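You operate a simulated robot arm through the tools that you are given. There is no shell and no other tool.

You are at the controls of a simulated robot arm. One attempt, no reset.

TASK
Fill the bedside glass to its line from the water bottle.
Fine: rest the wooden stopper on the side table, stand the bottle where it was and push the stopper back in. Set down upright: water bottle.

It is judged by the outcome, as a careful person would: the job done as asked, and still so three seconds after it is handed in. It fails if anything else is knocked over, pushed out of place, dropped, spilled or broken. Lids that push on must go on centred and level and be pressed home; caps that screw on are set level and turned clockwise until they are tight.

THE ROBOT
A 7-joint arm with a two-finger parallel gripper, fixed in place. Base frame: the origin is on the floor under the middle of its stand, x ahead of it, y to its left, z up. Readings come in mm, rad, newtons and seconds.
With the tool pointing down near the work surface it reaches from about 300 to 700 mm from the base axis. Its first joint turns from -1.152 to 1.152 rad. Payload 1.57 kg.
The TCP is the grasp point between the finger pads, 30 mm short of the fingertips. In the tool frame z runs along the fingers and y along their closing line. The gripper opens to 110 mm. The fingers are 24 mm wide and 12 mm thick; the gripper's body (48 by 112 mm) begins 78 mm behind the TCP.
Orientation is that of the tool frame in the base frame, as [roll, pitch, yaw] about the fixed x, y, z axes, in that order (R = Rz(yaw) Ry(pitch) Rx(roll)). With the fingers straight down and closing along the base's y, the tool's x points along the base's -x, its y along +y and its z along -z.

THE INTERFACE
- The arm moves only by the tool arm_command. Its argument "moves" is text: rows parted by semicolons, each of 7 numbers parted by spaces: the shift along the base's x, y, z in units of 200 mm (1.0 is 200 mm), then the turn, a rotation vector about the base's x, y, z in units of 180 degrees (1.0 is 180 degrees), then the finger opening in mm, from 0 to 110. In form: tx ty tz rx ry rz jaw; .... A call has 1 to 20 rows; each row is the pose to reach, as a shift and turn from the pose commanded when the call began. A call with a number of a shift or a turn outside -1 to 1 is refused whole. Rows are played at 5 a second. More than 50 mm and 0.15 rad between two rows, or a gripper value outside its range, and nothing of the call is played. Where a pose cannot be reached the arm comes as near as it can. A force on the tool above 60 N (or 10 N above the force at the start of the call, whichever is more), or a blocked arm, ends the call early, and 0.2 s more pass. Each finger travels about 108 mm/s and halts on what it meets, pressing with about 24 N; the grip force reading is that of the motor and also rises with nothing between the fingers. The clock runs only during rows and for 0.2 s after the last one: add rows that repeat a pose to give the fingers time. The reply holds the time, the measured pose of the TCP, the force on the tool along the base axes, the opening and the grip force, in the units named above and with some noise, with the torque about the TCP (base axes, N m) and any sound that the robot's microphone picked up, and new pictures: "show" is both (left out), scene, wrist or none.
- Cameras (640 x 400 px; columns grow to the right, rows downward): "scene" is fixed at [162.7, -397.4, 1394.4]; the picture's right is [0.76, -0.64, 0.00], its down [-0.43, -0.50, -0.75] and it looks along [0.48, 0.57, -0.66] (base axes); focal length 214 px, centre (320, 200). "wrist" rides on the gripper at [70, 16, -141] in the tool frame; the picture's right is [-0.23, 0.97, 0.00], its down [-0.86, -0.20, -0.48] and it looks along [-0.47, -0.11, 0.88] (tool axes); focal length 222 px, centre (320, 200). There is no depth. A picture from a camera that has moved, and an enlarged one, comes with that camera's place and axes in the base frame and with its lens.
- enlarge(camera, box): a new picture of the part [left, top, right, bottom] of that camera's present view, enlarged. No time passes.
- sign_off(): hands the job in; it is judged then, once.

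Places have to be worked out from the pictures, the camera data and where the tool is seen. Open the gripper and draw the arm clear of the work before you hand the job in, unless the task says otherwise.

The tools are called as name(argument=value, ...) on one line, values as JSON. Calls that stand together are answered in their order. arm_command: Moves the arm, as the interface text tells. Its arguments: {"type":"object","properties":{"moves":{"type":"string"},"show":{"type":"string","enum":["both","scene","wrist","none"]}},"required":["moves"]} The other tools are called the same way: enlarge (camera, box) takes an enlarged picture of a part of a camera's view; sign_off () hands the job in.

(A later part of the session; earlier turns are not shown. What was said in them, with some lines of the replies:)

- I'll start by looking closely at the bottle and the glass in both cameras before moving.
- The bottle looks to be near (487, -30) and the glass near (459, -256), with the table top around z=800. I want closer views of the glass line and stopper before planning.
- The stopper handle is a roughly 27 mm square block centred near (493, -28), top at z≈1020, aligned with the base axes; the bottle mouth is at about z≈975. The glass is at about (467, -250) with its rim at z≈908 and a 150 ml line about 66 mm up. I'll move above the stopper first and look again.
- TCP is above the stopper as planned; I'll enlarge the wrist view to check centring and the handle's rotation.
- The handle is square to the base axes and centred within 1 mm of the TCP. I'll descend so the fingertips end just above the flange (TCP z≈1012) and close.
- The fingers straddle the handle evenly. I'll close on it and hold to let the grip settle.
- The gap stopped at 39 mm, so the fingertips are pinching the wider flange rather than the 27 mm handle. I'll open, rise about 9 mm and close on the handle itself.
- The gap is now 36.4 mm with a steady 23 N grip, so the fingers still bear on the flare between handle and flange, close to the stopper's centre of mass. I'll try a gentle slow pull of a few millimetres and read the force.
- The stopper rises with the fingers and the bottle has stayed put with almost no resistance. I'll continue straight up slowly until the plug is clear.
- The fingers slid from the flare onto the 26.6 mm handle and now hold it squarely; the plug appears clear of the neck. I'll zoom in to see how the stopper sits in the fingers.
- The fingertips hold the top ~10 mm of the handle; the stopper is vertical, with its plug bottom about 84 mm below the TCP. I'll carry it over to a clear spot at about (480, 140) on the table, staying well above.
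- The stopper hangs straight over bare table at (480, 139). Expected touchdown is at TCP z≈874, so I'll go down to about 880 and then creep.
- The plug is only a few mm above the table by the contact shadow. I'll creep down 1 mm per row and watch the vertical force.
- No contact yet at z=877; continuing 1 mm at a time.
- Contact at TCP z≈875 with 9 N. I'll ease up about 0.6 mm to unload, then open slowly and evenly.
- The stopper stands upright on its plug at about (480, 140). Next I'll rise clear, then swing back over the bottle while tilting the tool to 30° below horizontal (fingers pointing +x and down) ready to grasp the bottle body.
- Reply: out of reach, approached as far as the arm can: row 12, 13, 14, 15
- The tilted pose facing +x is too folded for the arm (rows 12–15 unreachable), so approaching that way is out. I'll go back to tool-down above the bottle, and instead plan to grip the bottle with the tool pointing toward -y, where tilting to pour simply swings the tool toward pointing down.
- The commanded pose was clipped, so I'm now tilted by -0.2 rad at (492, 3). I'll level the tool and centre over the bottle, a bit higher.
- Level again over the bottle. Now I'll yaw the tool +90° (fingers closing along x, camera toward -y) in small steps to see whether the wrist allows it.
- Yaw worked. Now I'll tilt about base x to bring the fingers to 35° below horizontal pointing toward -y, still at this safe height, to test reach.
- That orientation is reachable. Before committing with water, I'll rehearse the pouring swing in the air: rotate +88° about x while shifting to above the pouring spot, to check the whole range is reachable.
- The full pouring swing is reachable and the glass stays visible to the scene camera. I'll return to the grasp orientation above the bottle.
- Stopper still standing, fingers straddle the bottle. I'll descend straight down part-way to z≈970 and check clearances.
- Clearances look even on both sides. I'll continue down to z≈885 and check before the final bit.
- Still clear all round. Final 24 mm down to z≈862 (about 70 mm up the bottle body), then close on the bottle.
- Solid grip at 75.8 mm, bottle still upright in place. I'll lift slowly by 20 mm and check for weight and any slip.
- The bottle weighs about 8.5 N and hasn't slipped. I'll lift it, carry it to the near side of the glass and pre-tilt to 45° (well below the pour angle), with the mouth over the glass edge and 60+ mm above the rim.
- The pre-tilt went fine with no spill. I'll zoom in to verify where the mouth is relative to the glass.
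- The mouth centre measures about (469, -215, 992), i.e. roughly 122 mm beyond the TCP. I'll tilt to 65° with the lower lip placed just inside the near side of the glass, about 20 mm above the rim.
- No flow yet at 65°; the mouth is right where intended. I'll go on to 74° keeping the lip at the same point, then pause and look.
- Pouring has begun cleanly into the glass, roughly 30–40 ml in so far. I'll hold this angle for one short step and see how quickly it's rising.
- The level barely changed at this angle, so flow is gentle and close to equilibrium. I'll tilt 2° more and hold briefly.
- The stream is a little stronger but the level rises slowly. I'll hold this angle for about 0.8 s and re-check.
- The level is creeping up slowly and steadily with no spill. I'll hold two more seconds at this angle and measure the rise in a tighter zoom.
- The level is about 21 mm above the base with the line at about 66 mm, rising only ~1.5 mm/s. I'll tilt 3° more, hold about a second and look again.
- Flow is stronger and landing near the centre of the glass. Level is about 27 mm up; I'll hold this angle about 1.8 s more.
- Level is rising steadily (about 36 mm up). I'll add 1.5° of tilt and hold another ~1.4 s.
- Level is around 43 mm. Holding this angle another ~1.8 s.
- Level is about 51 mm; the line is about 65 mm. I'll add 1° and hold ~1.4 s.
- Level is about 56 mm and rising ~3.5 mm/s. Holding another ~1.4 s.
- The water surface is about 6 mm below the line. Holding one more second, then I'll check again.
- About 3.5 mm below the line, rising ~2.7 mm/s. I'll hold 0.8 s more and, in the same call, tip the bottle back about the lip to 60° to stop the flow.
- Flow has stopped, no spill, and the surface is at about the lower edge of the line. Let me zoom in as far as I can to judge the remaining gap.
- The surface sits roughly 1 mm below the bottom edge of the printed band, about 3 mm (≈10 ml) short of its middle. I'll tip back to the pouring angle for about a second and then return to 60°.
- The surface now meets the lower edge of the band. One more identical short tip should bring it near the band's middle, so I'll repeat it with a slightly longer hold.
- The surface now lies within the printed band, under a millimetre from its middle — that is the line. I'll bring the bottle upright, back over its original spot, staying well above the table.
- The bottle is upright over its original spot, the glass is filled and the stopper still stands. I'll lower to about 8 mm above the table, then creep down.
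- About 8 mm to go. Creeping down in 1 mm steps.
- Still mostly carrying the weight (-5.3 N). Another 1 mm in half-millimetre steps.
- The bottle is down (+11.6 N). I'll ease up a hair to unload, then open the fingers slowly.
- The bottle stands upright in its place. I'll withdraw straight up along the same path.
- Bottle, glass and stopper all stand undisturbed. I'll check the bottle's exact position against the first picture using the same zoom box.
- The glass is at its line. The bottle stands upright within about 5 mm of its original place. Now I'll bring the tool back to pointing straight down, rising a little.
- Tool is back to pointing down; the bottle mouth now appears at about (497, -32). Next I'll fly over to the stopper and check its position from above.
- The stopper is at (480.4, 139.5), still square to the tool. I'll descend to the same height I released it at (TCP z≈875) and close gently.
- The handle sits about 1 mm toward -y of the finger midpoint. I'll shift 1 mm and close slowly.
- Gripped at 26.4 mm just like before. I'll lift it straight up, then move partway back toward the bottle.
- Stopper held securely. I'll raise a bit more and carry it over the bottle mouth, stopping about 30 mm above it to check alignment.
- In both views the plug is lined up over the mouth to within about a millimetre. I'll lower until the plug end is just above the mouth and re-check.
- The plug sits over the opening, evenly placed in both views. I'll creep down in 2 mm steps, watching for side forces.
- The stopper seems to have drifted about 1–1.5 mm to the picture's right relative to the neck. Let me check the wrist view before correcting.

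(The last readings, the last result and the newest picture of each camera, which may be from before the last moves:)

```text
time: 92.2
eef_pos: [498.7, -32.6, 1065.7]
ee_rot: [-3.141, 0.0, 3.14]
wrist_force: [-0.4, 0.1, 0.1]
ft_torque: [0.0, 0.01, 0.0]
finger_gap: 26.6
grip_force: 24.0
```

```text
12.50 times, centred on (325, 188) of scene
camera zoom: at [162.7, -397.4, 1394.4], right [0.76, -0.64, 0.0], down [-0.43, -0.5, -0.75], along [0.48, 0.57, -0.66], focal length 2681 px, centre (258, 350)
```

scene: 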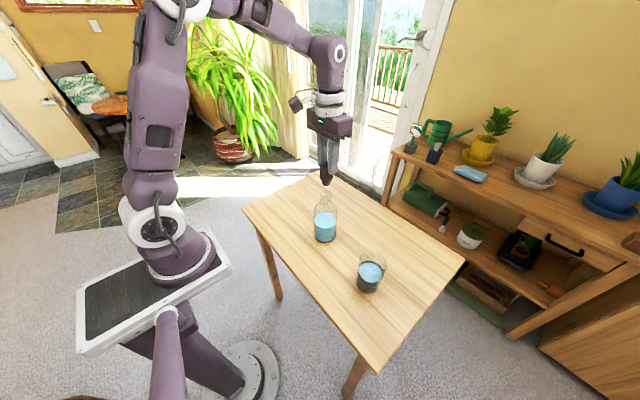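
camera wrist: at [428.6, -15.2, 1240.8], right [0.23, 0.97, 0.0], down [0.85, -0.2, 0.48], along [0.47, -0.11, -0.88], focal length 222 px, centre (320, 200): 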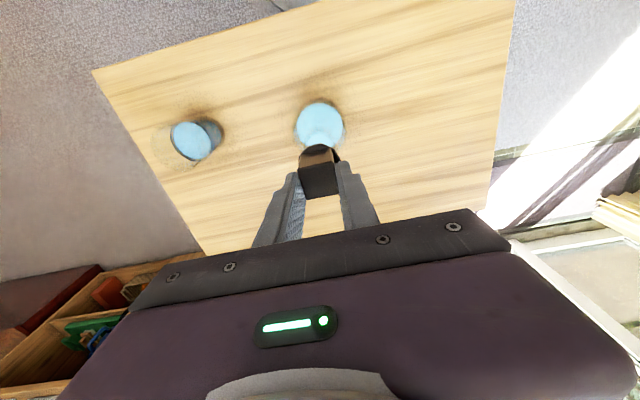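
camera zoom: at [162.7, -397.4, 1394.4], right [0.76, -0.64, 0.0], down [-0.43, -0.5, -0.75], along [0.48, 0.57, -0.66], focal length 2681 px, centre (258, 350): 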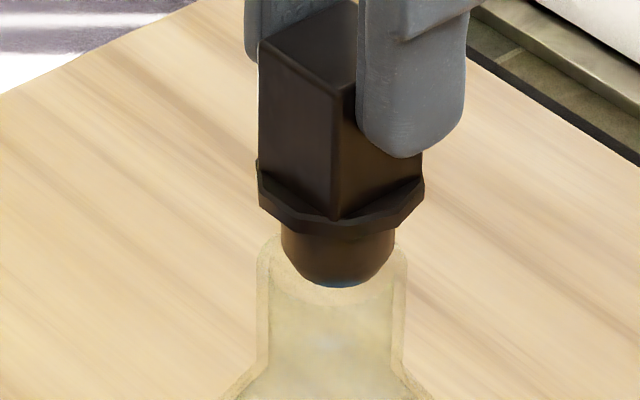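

Both views agree the stopper is about 1.2 mm too far toward -y. I'll shift +1.2 mm in y and continue down 4 mm.

arm_command(moves="0 0.006 0 0 0 0 15; 0 0.006 -0.01 0 0 0 15; 0 0.006 -0.02 0 0 0 15; 0 0.006 -0.02 0 0 0 15", show="none")

enlarge(camera="wrist", box=[270, 80, 370, 170])

enlarge(camera="scene", box=[312, 172, 338, 204])

```text
time: 93.2
eef_pos: [497.6, -32.6, 1063.8]
ee_rot: [-3.141, 0.0, 3.139]
wrist_force: [-0.5, 0.7, -1.2]
ft_torque: [-0.01, -0.01, 0.02]
finger_gap: 26.6
grip_force: 23.9
```

```text
4.44 times, centred on (320, 125) of wrist
camera zoom: at [429.0, -15.4, 1204.7], right [0.23, 0.97, 0.0], down [0.85, -0.2, 0.48], along [0.47, -0.11, -0.88], focal length 987 px, centre (320, 533)
```

zoom: 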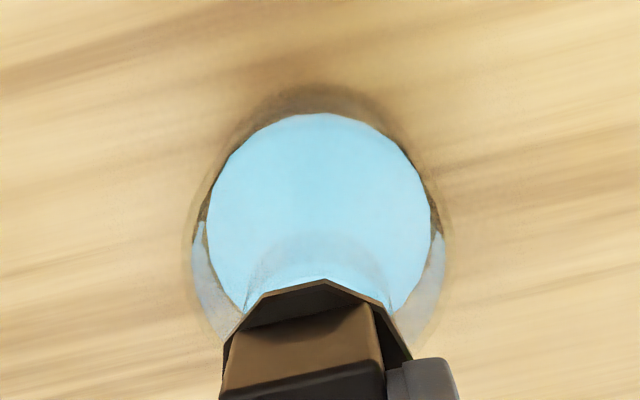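

```text
12.50 times, centred on (325, 188) of scene
camera zoom: at [162.7, -397.4, 1394.4], right [0.76, -0.64, 0.0], down [-0.43, -0.5, -0.75], along [0.48, 0.57, -0.66], focal length 2681 px, centre (258, 350)
```

zoom: 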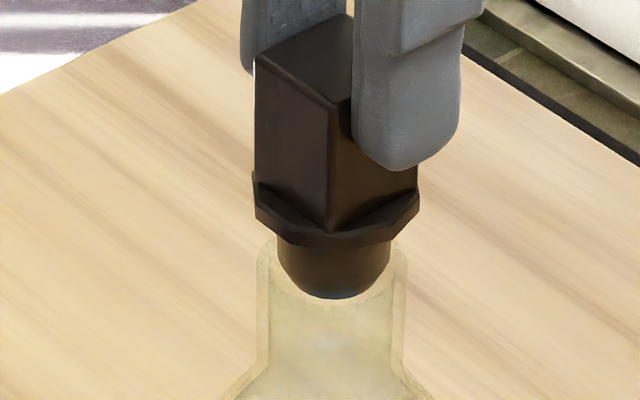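

Now well centred in both views with no side force. Continuing down in 1.5–2 mm steps.

arm_command(moves="0 0 -0.008 0 0 0 15; 0 0 -0.016 0 0 0 15; 0 0 -0.024 0 0 0 15; 0 0 -0.024 0 0 0 15", show="none")

enlarge(camera="scene", box=[312, 172, 338, 204])

enlarge(camera="wrist", box=[270, 80, 370, 170])

```text
time: 94.2
eef_pos: [497.0, -32.6, 1058.1]
ee_rot: [3.141, -0.002, 3.14]
wrist_force: [-0.5, -0.4, -0.1]
ft_torque: [0.01, 0.02, -0.02]
finger_gap: 26.7
grip_force: 24.1
```

```text
12.50 times, centred on (325, 188) of scene
camera zoom: at [162.7, -397.4, 1394.4], right [0.76, -0.64, 0.0], down [-0.43, -0.5, -0.75], along [0.48, 0.57, -0.66], focal length 2681 px, centre (258, 350)
```

zoom: 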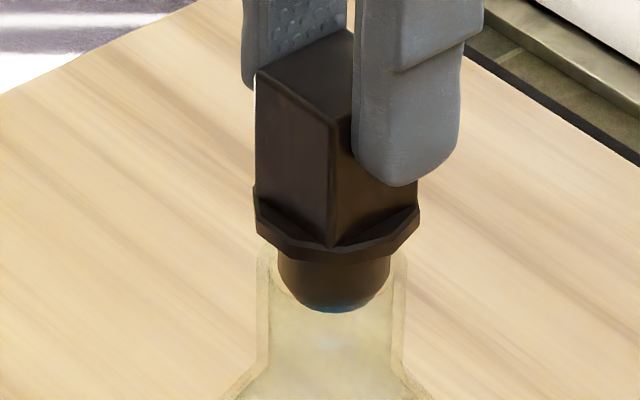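

```text
4.44 times, centred on (320, 125) of wrist
camera zoom: at [429.2, -15.4, 1200.2], right [0.23, 0.97, 0.0], down [0.85, -0.2, 0.48], along [0.47, -0.11, -0.88], focal length 987 px, centre (320, 533)
```

zoom: 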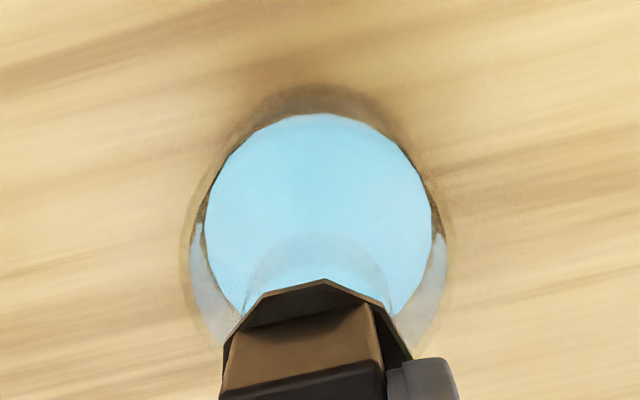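

No contact force and the plug tip is now inside the mouth (seen through the glass). Continuing down 5 mm.

arm_command(moves="0 0 -0.008 0 0 0 15; 0 0 -0.016 0 0 0 15; 0 0 -0.024 0 0 0 15; 0 0 -0.024 0 0 0 15", show="none")

enlarge(camera="scene", box=[312, 172, 338, 204])

```text
time: 95.2
eef_pos: [497.2, -30.6, 1052.6]
ee_rot: [-3.14, 0.001, 3.141]
wrist_force: [0.3, -0.1, 0.7]
ft_torque: [0.03, 0.0, -0.01]
finger_gap: 26.6
grip_force: 24.0
```

```text
12.50 times, centred on (325, 188) of scene
camera zoom: at [162.7, -397.4, 1394.4], right [0.76, -0.64, 0.0], down [-0.43, -0.5, -0.75], along [0.48, 0.57, -0.66], focal length 2681 px, centre (258, 350)
```

zoom: 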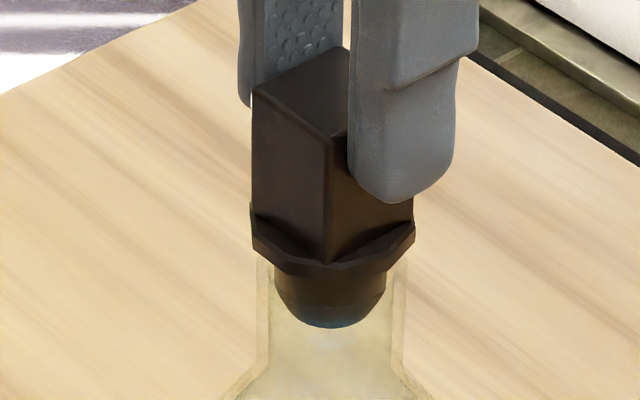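

Plug is going in freely, still centred. Another 5 mm.

arm_command(moves="0 0 -0.008 0 0 0 15; 0 0 -0.016 0 0 0 15; 0 0 -0.022 0 0 0 15; 0 0 -0.022 0 0 0 15", show="none")

enlarge(camera="scene", box=[312, 172, 338, 204])

enlarge(camera="wrist", box=[270, 80, 370, 170])

```text
time: 96.2
eef_pos: [497.1, -31.4, 1048.4]
ee_rot: [3.141, 0.0, 3.14]
wrist_force: [0.1, 0.7, -0.6]
ft_torque: [-0.01, 0.03, 0.0]
finger_gap: 26.6
grip_force: 23.6
```

```text
12.50 times, centred on (325, 188) of scene
camera zoom: at [162.7, -397.4, 1394.4], right [0.76, -0.64, 0.0], down [-0.43, -0.5, -0.75], along [0.48, 0.57, -0.66], focal length 2681 px, centre (258, 350)
```

zoom: 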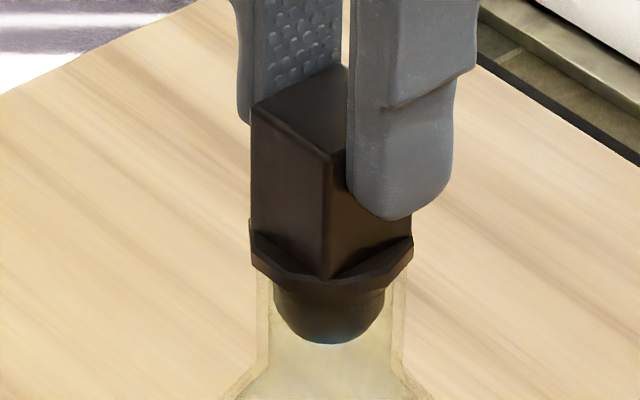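

```text
4.44 times, centred on (320, 125) of wrist
camera zoom: at [428.3, -14.9, 1190.7], right [0.23, 0.97, 0.0], down [0.85, -0.2, 0.48], along [0.47, -0.11, -0.88], focal length 987 px, centre (320, 533)
```

zoom: 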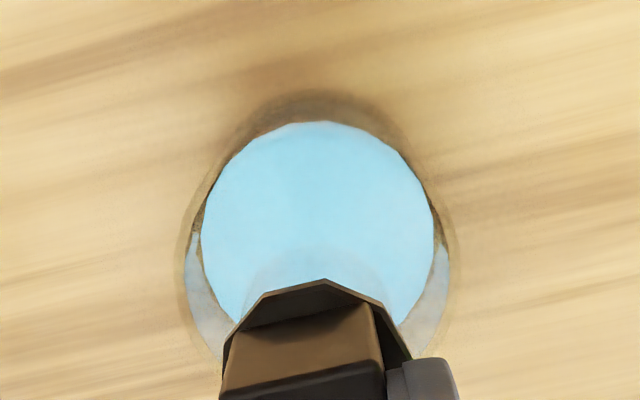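

Still centred (perhaps 0.6 mm toward -x), no forces. I'll nudge +0.6 mm in x and go down another 4 mm.

arm_command(moves="0.003 0 -0.006 0 0 0 15; 0.003 0 -0.013 0 0 0 15; 0.003 0 -0.02 0 0 0 15; 0.003 0 -0.02 0 0 0 15", show="none")

enlarge(camera="scene", box=[312, 172, 338, 204])

```text
time: 97.2
eef_pos: [497.4, -31.4, 1044.7]
ee_rot: [3.141, 0.0, 3.14]
wrist_force: [0.0, -0.2, -0.9]
ft_torque: [0.01, 0.01, 0.03]
finger_gap: 26.6
grip_force: 24.2
```

```text
12.50 times, centred on (325, 188) of scene
camera zoom: at [162.7, -397.4, 1394.4], right [0.76, -0.64, 0.0], down [-0.43, -0.5, -0.75], along [0.48, 0.57, -0.66], focal length 2681 px, centre (258, 350)
```

zoom: 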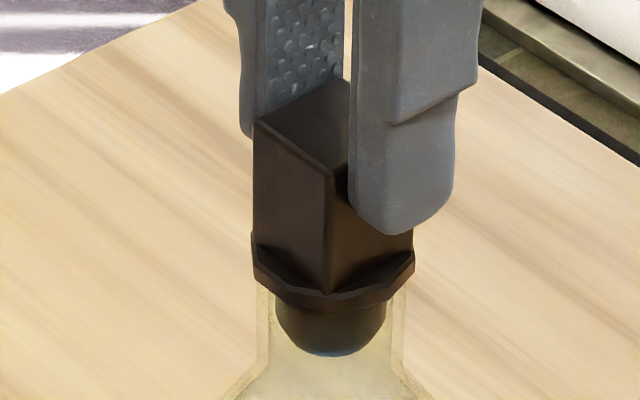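

Centred again. Now 1 mm steps, watching for the flange to meet the rim.

arm_command(moves="0 0 -0.005 0 0 0 15; 0 0 -0.01 0 0 0 15; 0 0 -0.015 0 0 0 15; 0 0 -0.015 0 0 0 15", show="none")

enlarge(camera="scene", box=[312, 172, 338, 204])

```text
time: 98.2
eef_pos: [497.7, -31.8, 1040.7]
ee_rot: [-3.141, 0.002, 3.141]
wrist_force: [-1.1, 2.6, 16.2]
ft_torque: [0.09, 0.24, 0.01]
finger_gap: 26.5
grip_force: 24.2
```

```text
12.50 times, centred on (325, 188) of scene
camera zoom: at [162.4, -397.3, 1394.5], right [0.76, -0.64, 0.0], down [-0.43, -0.5, -0.75], along [0.48, 0.57, -0.66], focal length 2681 px, centre (258, 350)
```

zoom: 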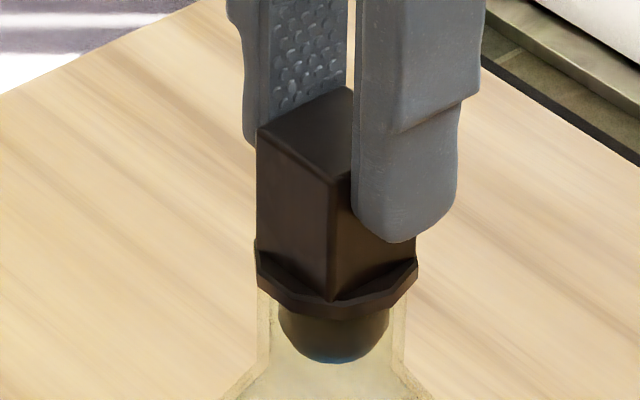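

The flange met the rim at the expected height (TCP z≈1041, +16 N), and flange and plug appear at exactly the same image height as in the first picture, so it's seated. I'll press a little further to make sure it's home.

arm_command(moves="0 0 -0.002 0 0 0 15; 0 0 -0.004 0 0 0 15; 0 0 -0.004 0 0 0 15", show="none")

enlarge(camera="scene", box=[312, 172, 338, 204])

```text
time: 99.0
eef_pos: [497.0, -32.3, 1040.9]
ee_rot: [-3.139, 0.002, 3.139]
wrist_force: [0.9, -1.2, 18.9]
ft_torque: [-0.03, -0.08, 0.01]
finger_gap: 26.5
grip_force: 23.5
```

```text
12.50 times, centred on (325, 188) of scene
camera zoom: at [162.5, -397.4, 1394.4], right [0.76, -0.64, 0.0], down [-0.43, -0.5, -0.75], along [0.48, 0.57, -0.66], focal length 2681 px, centre (258, 350)
```

zoom: 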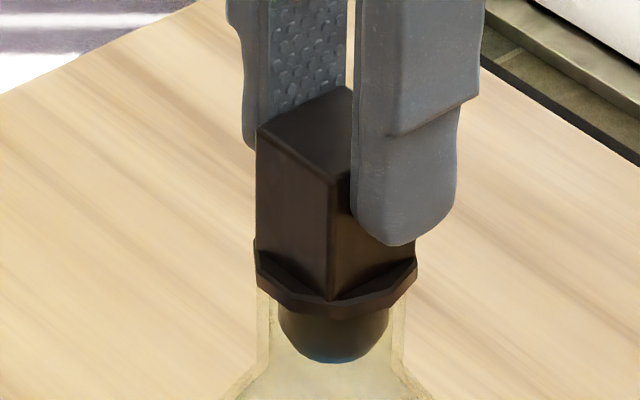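

The stopper didn't move further; the fingers just began to slip at 19 N. I'll unload slightly and release it.

arm_command(moves="0 0 0.004 0 0 0 15; 0 0 0.006 0 0 0 20; 0 0 0.006 0 0 0 25; 0 0 0.006 0 0 0 27; 0 0 0.006 0 0 0 29; 0 0 0.006 0 0 0 33; 0 0 0.006 0 0 0 45; 0 0 0.006 0 0 0 60; 0 0 0.1 0 0 0 60; 0 0 0.25 0 0 0 60; 0 0 0.4 0 0 0 60; 0 0 0.4 0 0 0 60")

enlarge(camera="scene", box=[300, 170, 350, 250])

enlarge(camera="wrist", box=[270, 80, 380, 190])

```text
time: 101.6
eef_pos: [496.9, -31.4, 1122.0]
ee_rot: [-3.14, 0.001, 3.14]
wrist_force: [-0.1, -1.2, -0.2]
ft_torque: [-0.02, 0.0, 0.02]
finger_gap: 60.3
grip_force: 0.1
camera wrist: at [428.2, -15.4, 1263.5], right [0.23, 0.97, 0.0], down [0.85, -0.2, 0.48], along [0.47, -0.11, -0.88], focal length 222 px, centre (320, 200)
```

scene: 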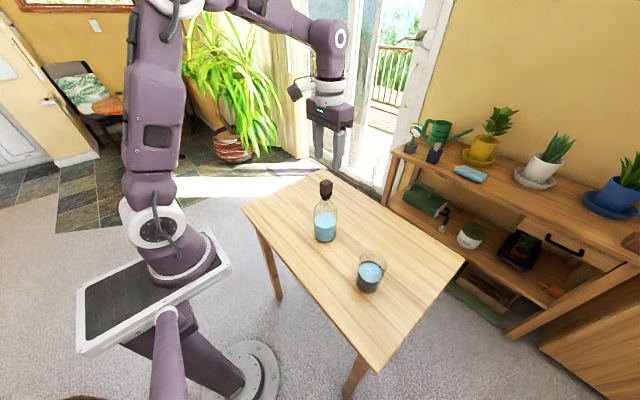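
wrist: 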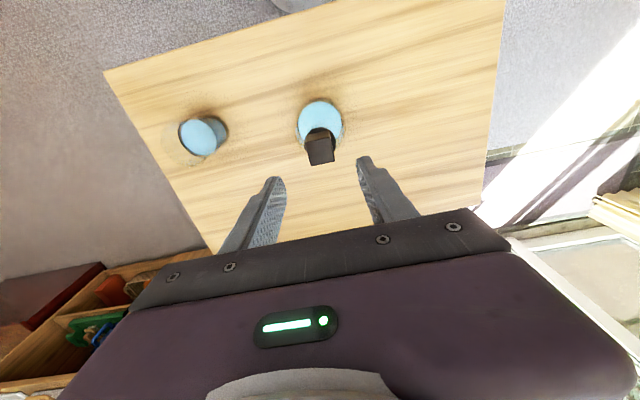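

```text
5.00 times, centred on (325, 210) of scene
camera zoom: at [162.7, -397.4, 1394.4], right [0.76, -0.64, 0.0], down [-0.43, -0.5, -0.75], along [0.48, 0.57, -0.66], focal length 1072 px, centre (295, 150)
```

zoom: 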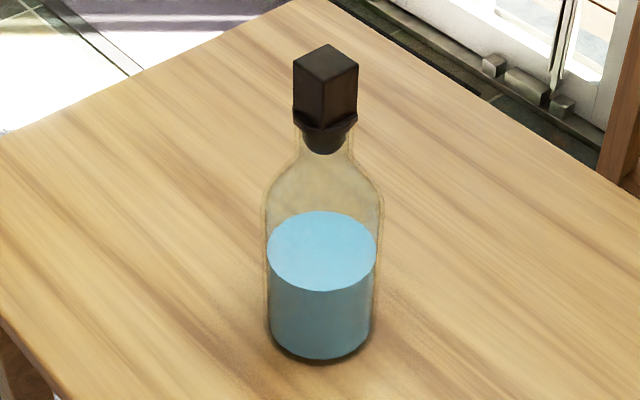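

```text
3.64 times, centred on (325, 135) of wrist
camera zoom: at [428.2, -15.4, 1263.5], right [0.23, 0.97, 0.0], down [0.85, -0.2, 0.48], along [0.47, -0.11, -0.88], focal length 808 px, centre (302, 436)
```

zoom: 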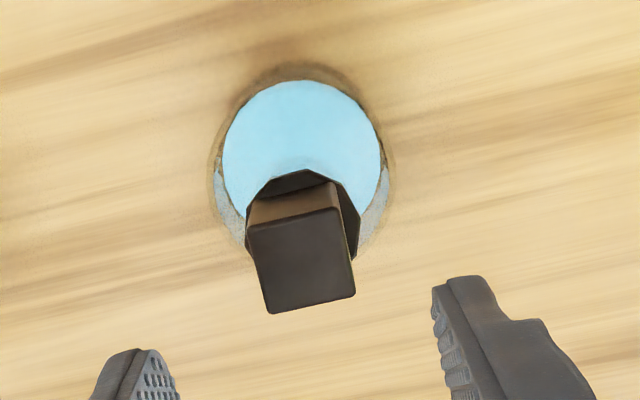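

The stopper is in, level and centred. To be sure it's pressed home, I'll close the empty fingers and press down gently on the top of the handle.

arm_command(moves="0.005 0 0 0 0 0 40; 0.005 0 0 0 0 0 15; 0.005 0 0 0 0 0 0; 0.005 0 -0.12 0 0 0 0; 0.005 0 -0.24 0 0 0 0; 0.005 0 -0.31 0 0 0 0; 0.005 0 -0.31 0 0 0 0")

enlarge(camera="scene", box=[300, 150, 350, 230])

enlarge(camera="wrist", box=[250, 90, 390, 220])

```text
time: 103.2
eef_pos: [499.2, -30.1, 1059.7]
ee_rot: [3.142, 0.003, 3.139]
wrist_force: [-1.3, 0.7, 6.8]
ft_torque: [0.03, 0.06, 0.01]
finger_gap: 0.0
grip_force: 21.9
camera wrist: at [429.8, -14.0, 1201.8], right [0.23, 0.97, 0.0], down [0.85, -0.2, 0.48], along [0.47, -0.11, -0.88], focal length 222 px, centre (320, 200)
```

scene: 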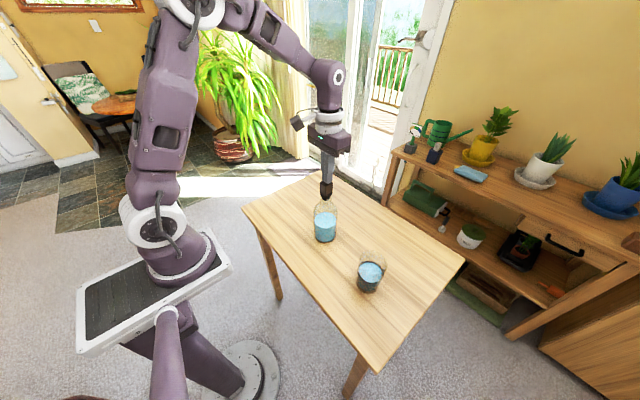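
wrist: 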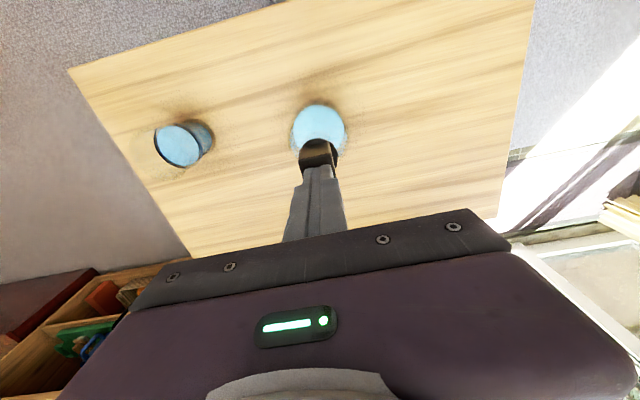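

```text
5.00 times, centred on (325, 190) of scene
camera zoom: at [162.6, -397.4, 1394.4], right [0.76, -0.64, 0.0], down [-0.43, -0.5, -0.75], along [0.48, 0.57, -0.66], focal length 1072 px, centre (295, 250)
```

zoom: 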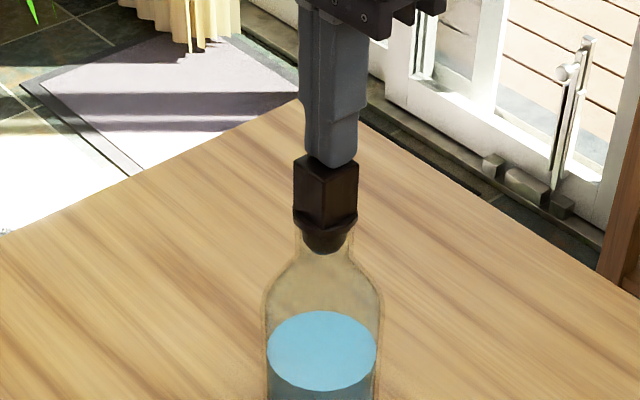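

```text
3.08 times, centred on (320, 155) of wrist
camera zoom: at [429.8, -14.0, 1201.8], right [0.23, 0.97, 0.0], down [0.85, -0.2, 0.48], along [0.47, -0.11, -0.88], focal length 684 px, centre (320, 338)
```

zoom: 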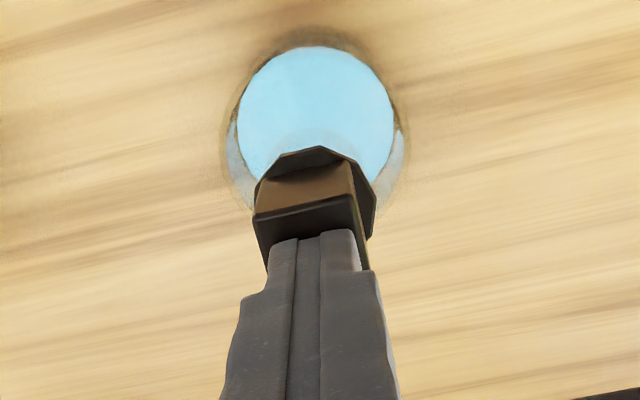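

The fingertips already touch the handle top (6.8 N). I'll press further in half-millimetre steps to around 40 N.

arm_command(moves="0 0 -0.0025 0 0 0 0; 0 0 -0.005 0 0 0 0; 0 0 -0.005 0 0 0 0", show="none")

enlarge(camera="scene", box=[300, 150, 350, 230])

```text
time: 104.0
eef_pos: [498.2, -29.9, 1059.9]
ee_rot: [3.141, 0.003, 3.14]
wrist_force: [-3.7, 2.6, 31.6]
ft_torque: [0.07, 0.21, 0.01]
finger_gap: 0.0
grip_force: 21.2
```

```text
5.00 times, centred on (325, 190) of scene
camera zoom: at [162.1, -397.3, 1394.5], right [0.76, -0.64, 0.0], down [-0.42, -0.5, -0.75], along [0.48, 0.57, -0.66], focal length 1072 px, centre (295, 250)
```

zoom: 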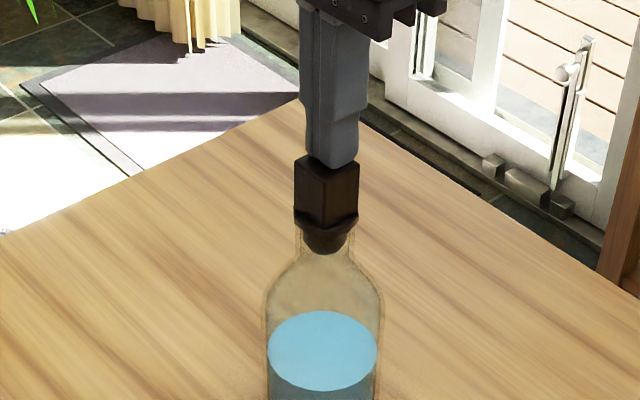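

31.6 N with no movement, so it's firmly seated. One slightly firmer push to about 45 N, then I'll back off.

arm_command(moves="0 0 -0.002 0 0 0 0; 0 0 -0.003 0 0 0 0; 0 0 -0.003 0 0 0 0", show="none")

enlarge(camera="scene", box=[312, 172, 338, 204])

```text
time: 104.8
eef_pos: [499.5, -31.0, 1059.0]
ee_rot: [-3.14, 0.007, -3.14]
wrist_force: [-3.2, 0.8, 16.4]
ft_torque: [0.03, 0.24, 0.01]
finger_gap: 0.0
grip_force: 21.6
stopped in row 3: the force on the tool passed its limit at 60 N (the readings are from after the stop); the commanded pose is now the measured one
```

```text
12.50 times, centred on (325, 188) of scene
camera zoom: at [162.4, -397.4, 1394.5], right [0.76, -0.64, 0.0], down [-0.43, -0.5, -0.75], along [0.48, 0.57, -0.66], focal length 2681 px, centre (258, 350)
```

zoom: 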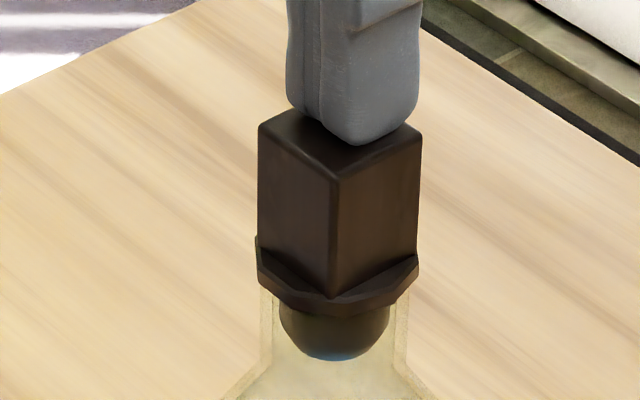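

Pressed home with 60 N and it did not budge, so the stopper is fully seated. I'll lift straight off, then draw the arm clear and open the gripper.

arm_command(moves="0 0 0.02 0 0 0 0; 0 0 0.1 0 0 0 0; 0 0 0.3 0 0 0 0; 0 0 0.5 0 0 0 0; 0 0 0.7 0 0 0 30; -0.1 0.05 0.85 0 0 0 60; -0.2 0.1 0.95 0 0 0 90; -0.3 0.15 1.0 0 0 0 110; -0.3 0.15 1.0 0 0 0 110; -0.3 0.15 1.0 0 0 0 110")

enlarge(camera="scene", box=[300, 170, 350, 250])

enlarge(camera="scene", box=[345, 240, 401, 300])

enlarge(camera="wrist", box=[180, 40, 460, 220])

```text
time: 107.0
eef_pos: [440.2, 0.4, 1258.7]
ee_rot: [3.141, 0.005, 3.141]
wrist_force: [-0.2, -0.7, 1.2]
ft_torque: [0.0, 0.01, 0.0]
finger_gap: 110.0
grip_force: 0.2
camera wrist: at [371.2, 16.9, 1400.5], right [0.23, 0.97, 0.0], down [0.85, -0.2, 0.48], along [0.47, -0.11, -0.88], focal length 222 px, centre (320, 200)
```

scene: 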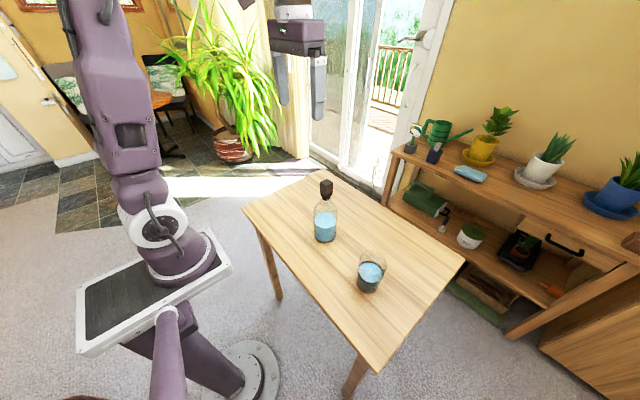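
wrist: 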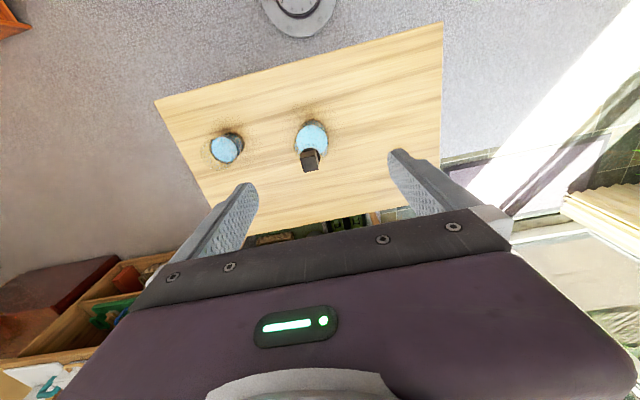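

```text
5.00 times, centred on (325, 210) of scene
camera zoom: at [162.7, -397.4, 1394.4], right [0.76, -0.64, 0.0], down [-0.43, -0.5, -0.75], along [0.48, 0.57, -0.66], focal length 1072 px, centre (295, 150)
```

zoom: 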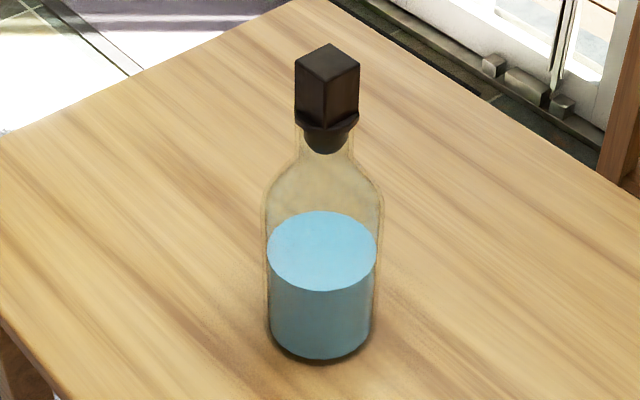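

```text
6.67 times, centred on (373, 270) of scene
camera zoom: at [162.7, -397.4, 1394.4], right [0.76, -0.64, 0.0], down [-0.43, -0.5, -0.75], along [0.48, 0.57, -0.66], focal length 1430 px, centre (-33, -267)
```

zoom: 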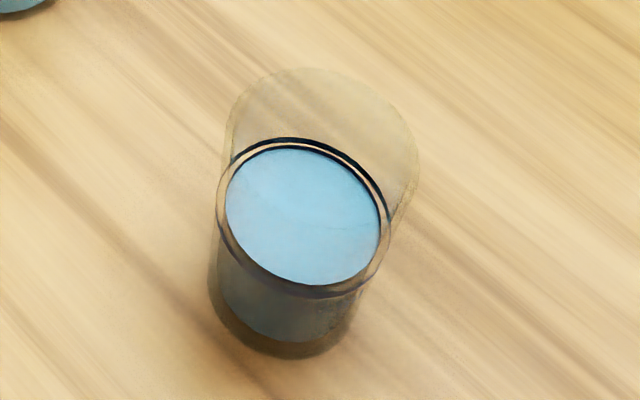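

```text
2.22 times, centred on (320, 130) of wrist
camera zoom: at [371.2, 16.9, 1400.5], right [0.23, 0.97, 0.0], down [0.85, -0.2, 0.48], along [0.47, -0.11, -0.88], focal length 494 px, centre (320, 356)
```

zoom: 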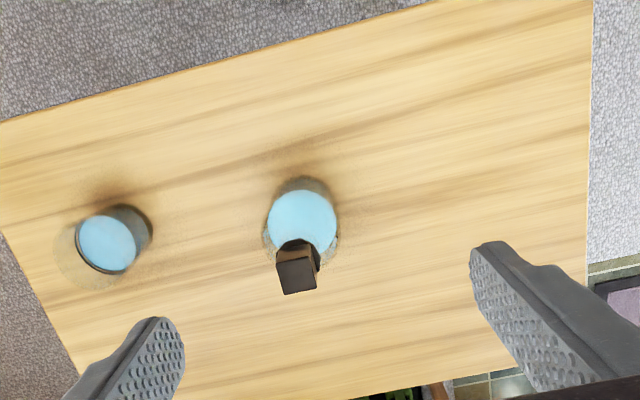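

Everything stands in place: stopper in, bottle upright, glass filled to the line, table dry. I'll take one last close look at the stopper's seat for any gap or tilt.

enlarge(camera="scene", box=[314, 176, 336, 204])

enlarge(camera="wrist", box=[285, 110, 345, 180])

enlarge(camera="scene", box=[363, 258, 379, 268])

```text
14.29 times, centred on (325, 190) of scene
camera zoom: at [162.7, -397.4, 1394.4], right [0.76, -0.64, 0.0], down [-0.43, -0.5, -0.75], along [0.48, 0.57, -0.66], focal length 3064 px, centre (249, 343)
```

zoom: 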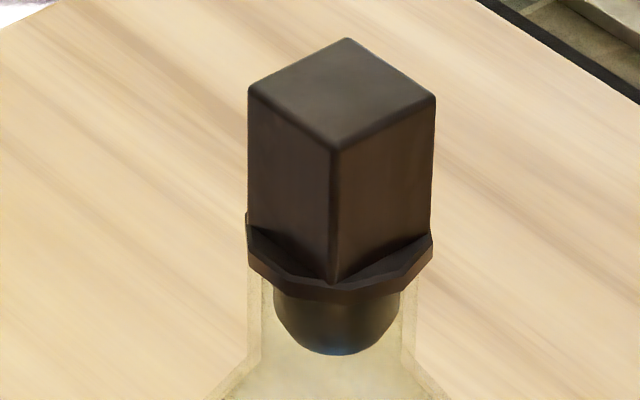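

```text
5.71 times, centred on (315, 145) of wrist
camera zoom: at [371.2, 16.9, 1400.5], right [0.23, 0.97, 0.0], down [0.85, -0.2, 0.48], along [0.47, -0.11, -0.88], focal length 1269 px, centre (349, 514)
```

zoom: 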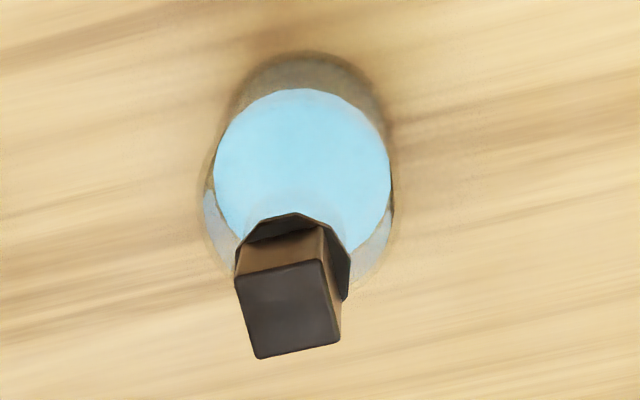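

```text
16.00 times, centred on (371, 263) of scene
camera zoom: at [162.7, -397.4, 1394.4], right [0.76, -0.64, 0.0], down [-0.43, -0.5, -0.75], along [0.48, 0.57, -0.66], focal length 3432 px, centre (-496, -808)
```

zoom: 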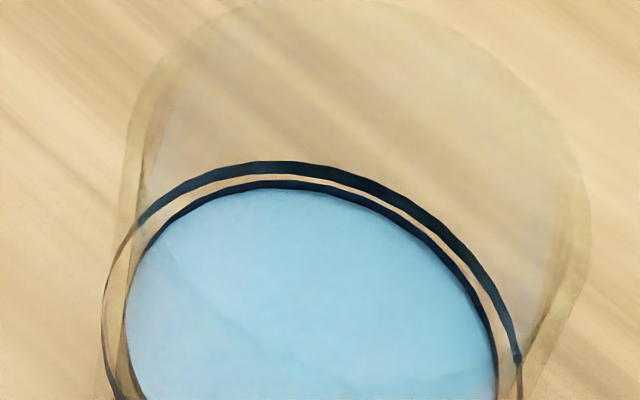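

The stopper sits level and centred with its flange on the rim. The bottle is upright within a few millimetres of its original spot, and the glass is at its line with nothing spilled. The gripper is open and clear, so I'm handing the job in.

sign_off()

```text
The job is handed in.
```

I filled the glass to its 150 ml line, put the bottle back upright and pushed the stopper back in. The job is handed in, but no verdict came back.

- **Glass:** the water surface sits within the printed line, less than a millimetre from its middle. I saw no spills on the table.
- **Bottle:** it stands upright about 5 mm from where it started.
- **Stopper:** it rested upright on the side table while I poured. It is now centred and level in the neck, and it did not move when I pressed down to the 60 N limit.
- **Robot:** the gripper is open and the arm is clear of the table.
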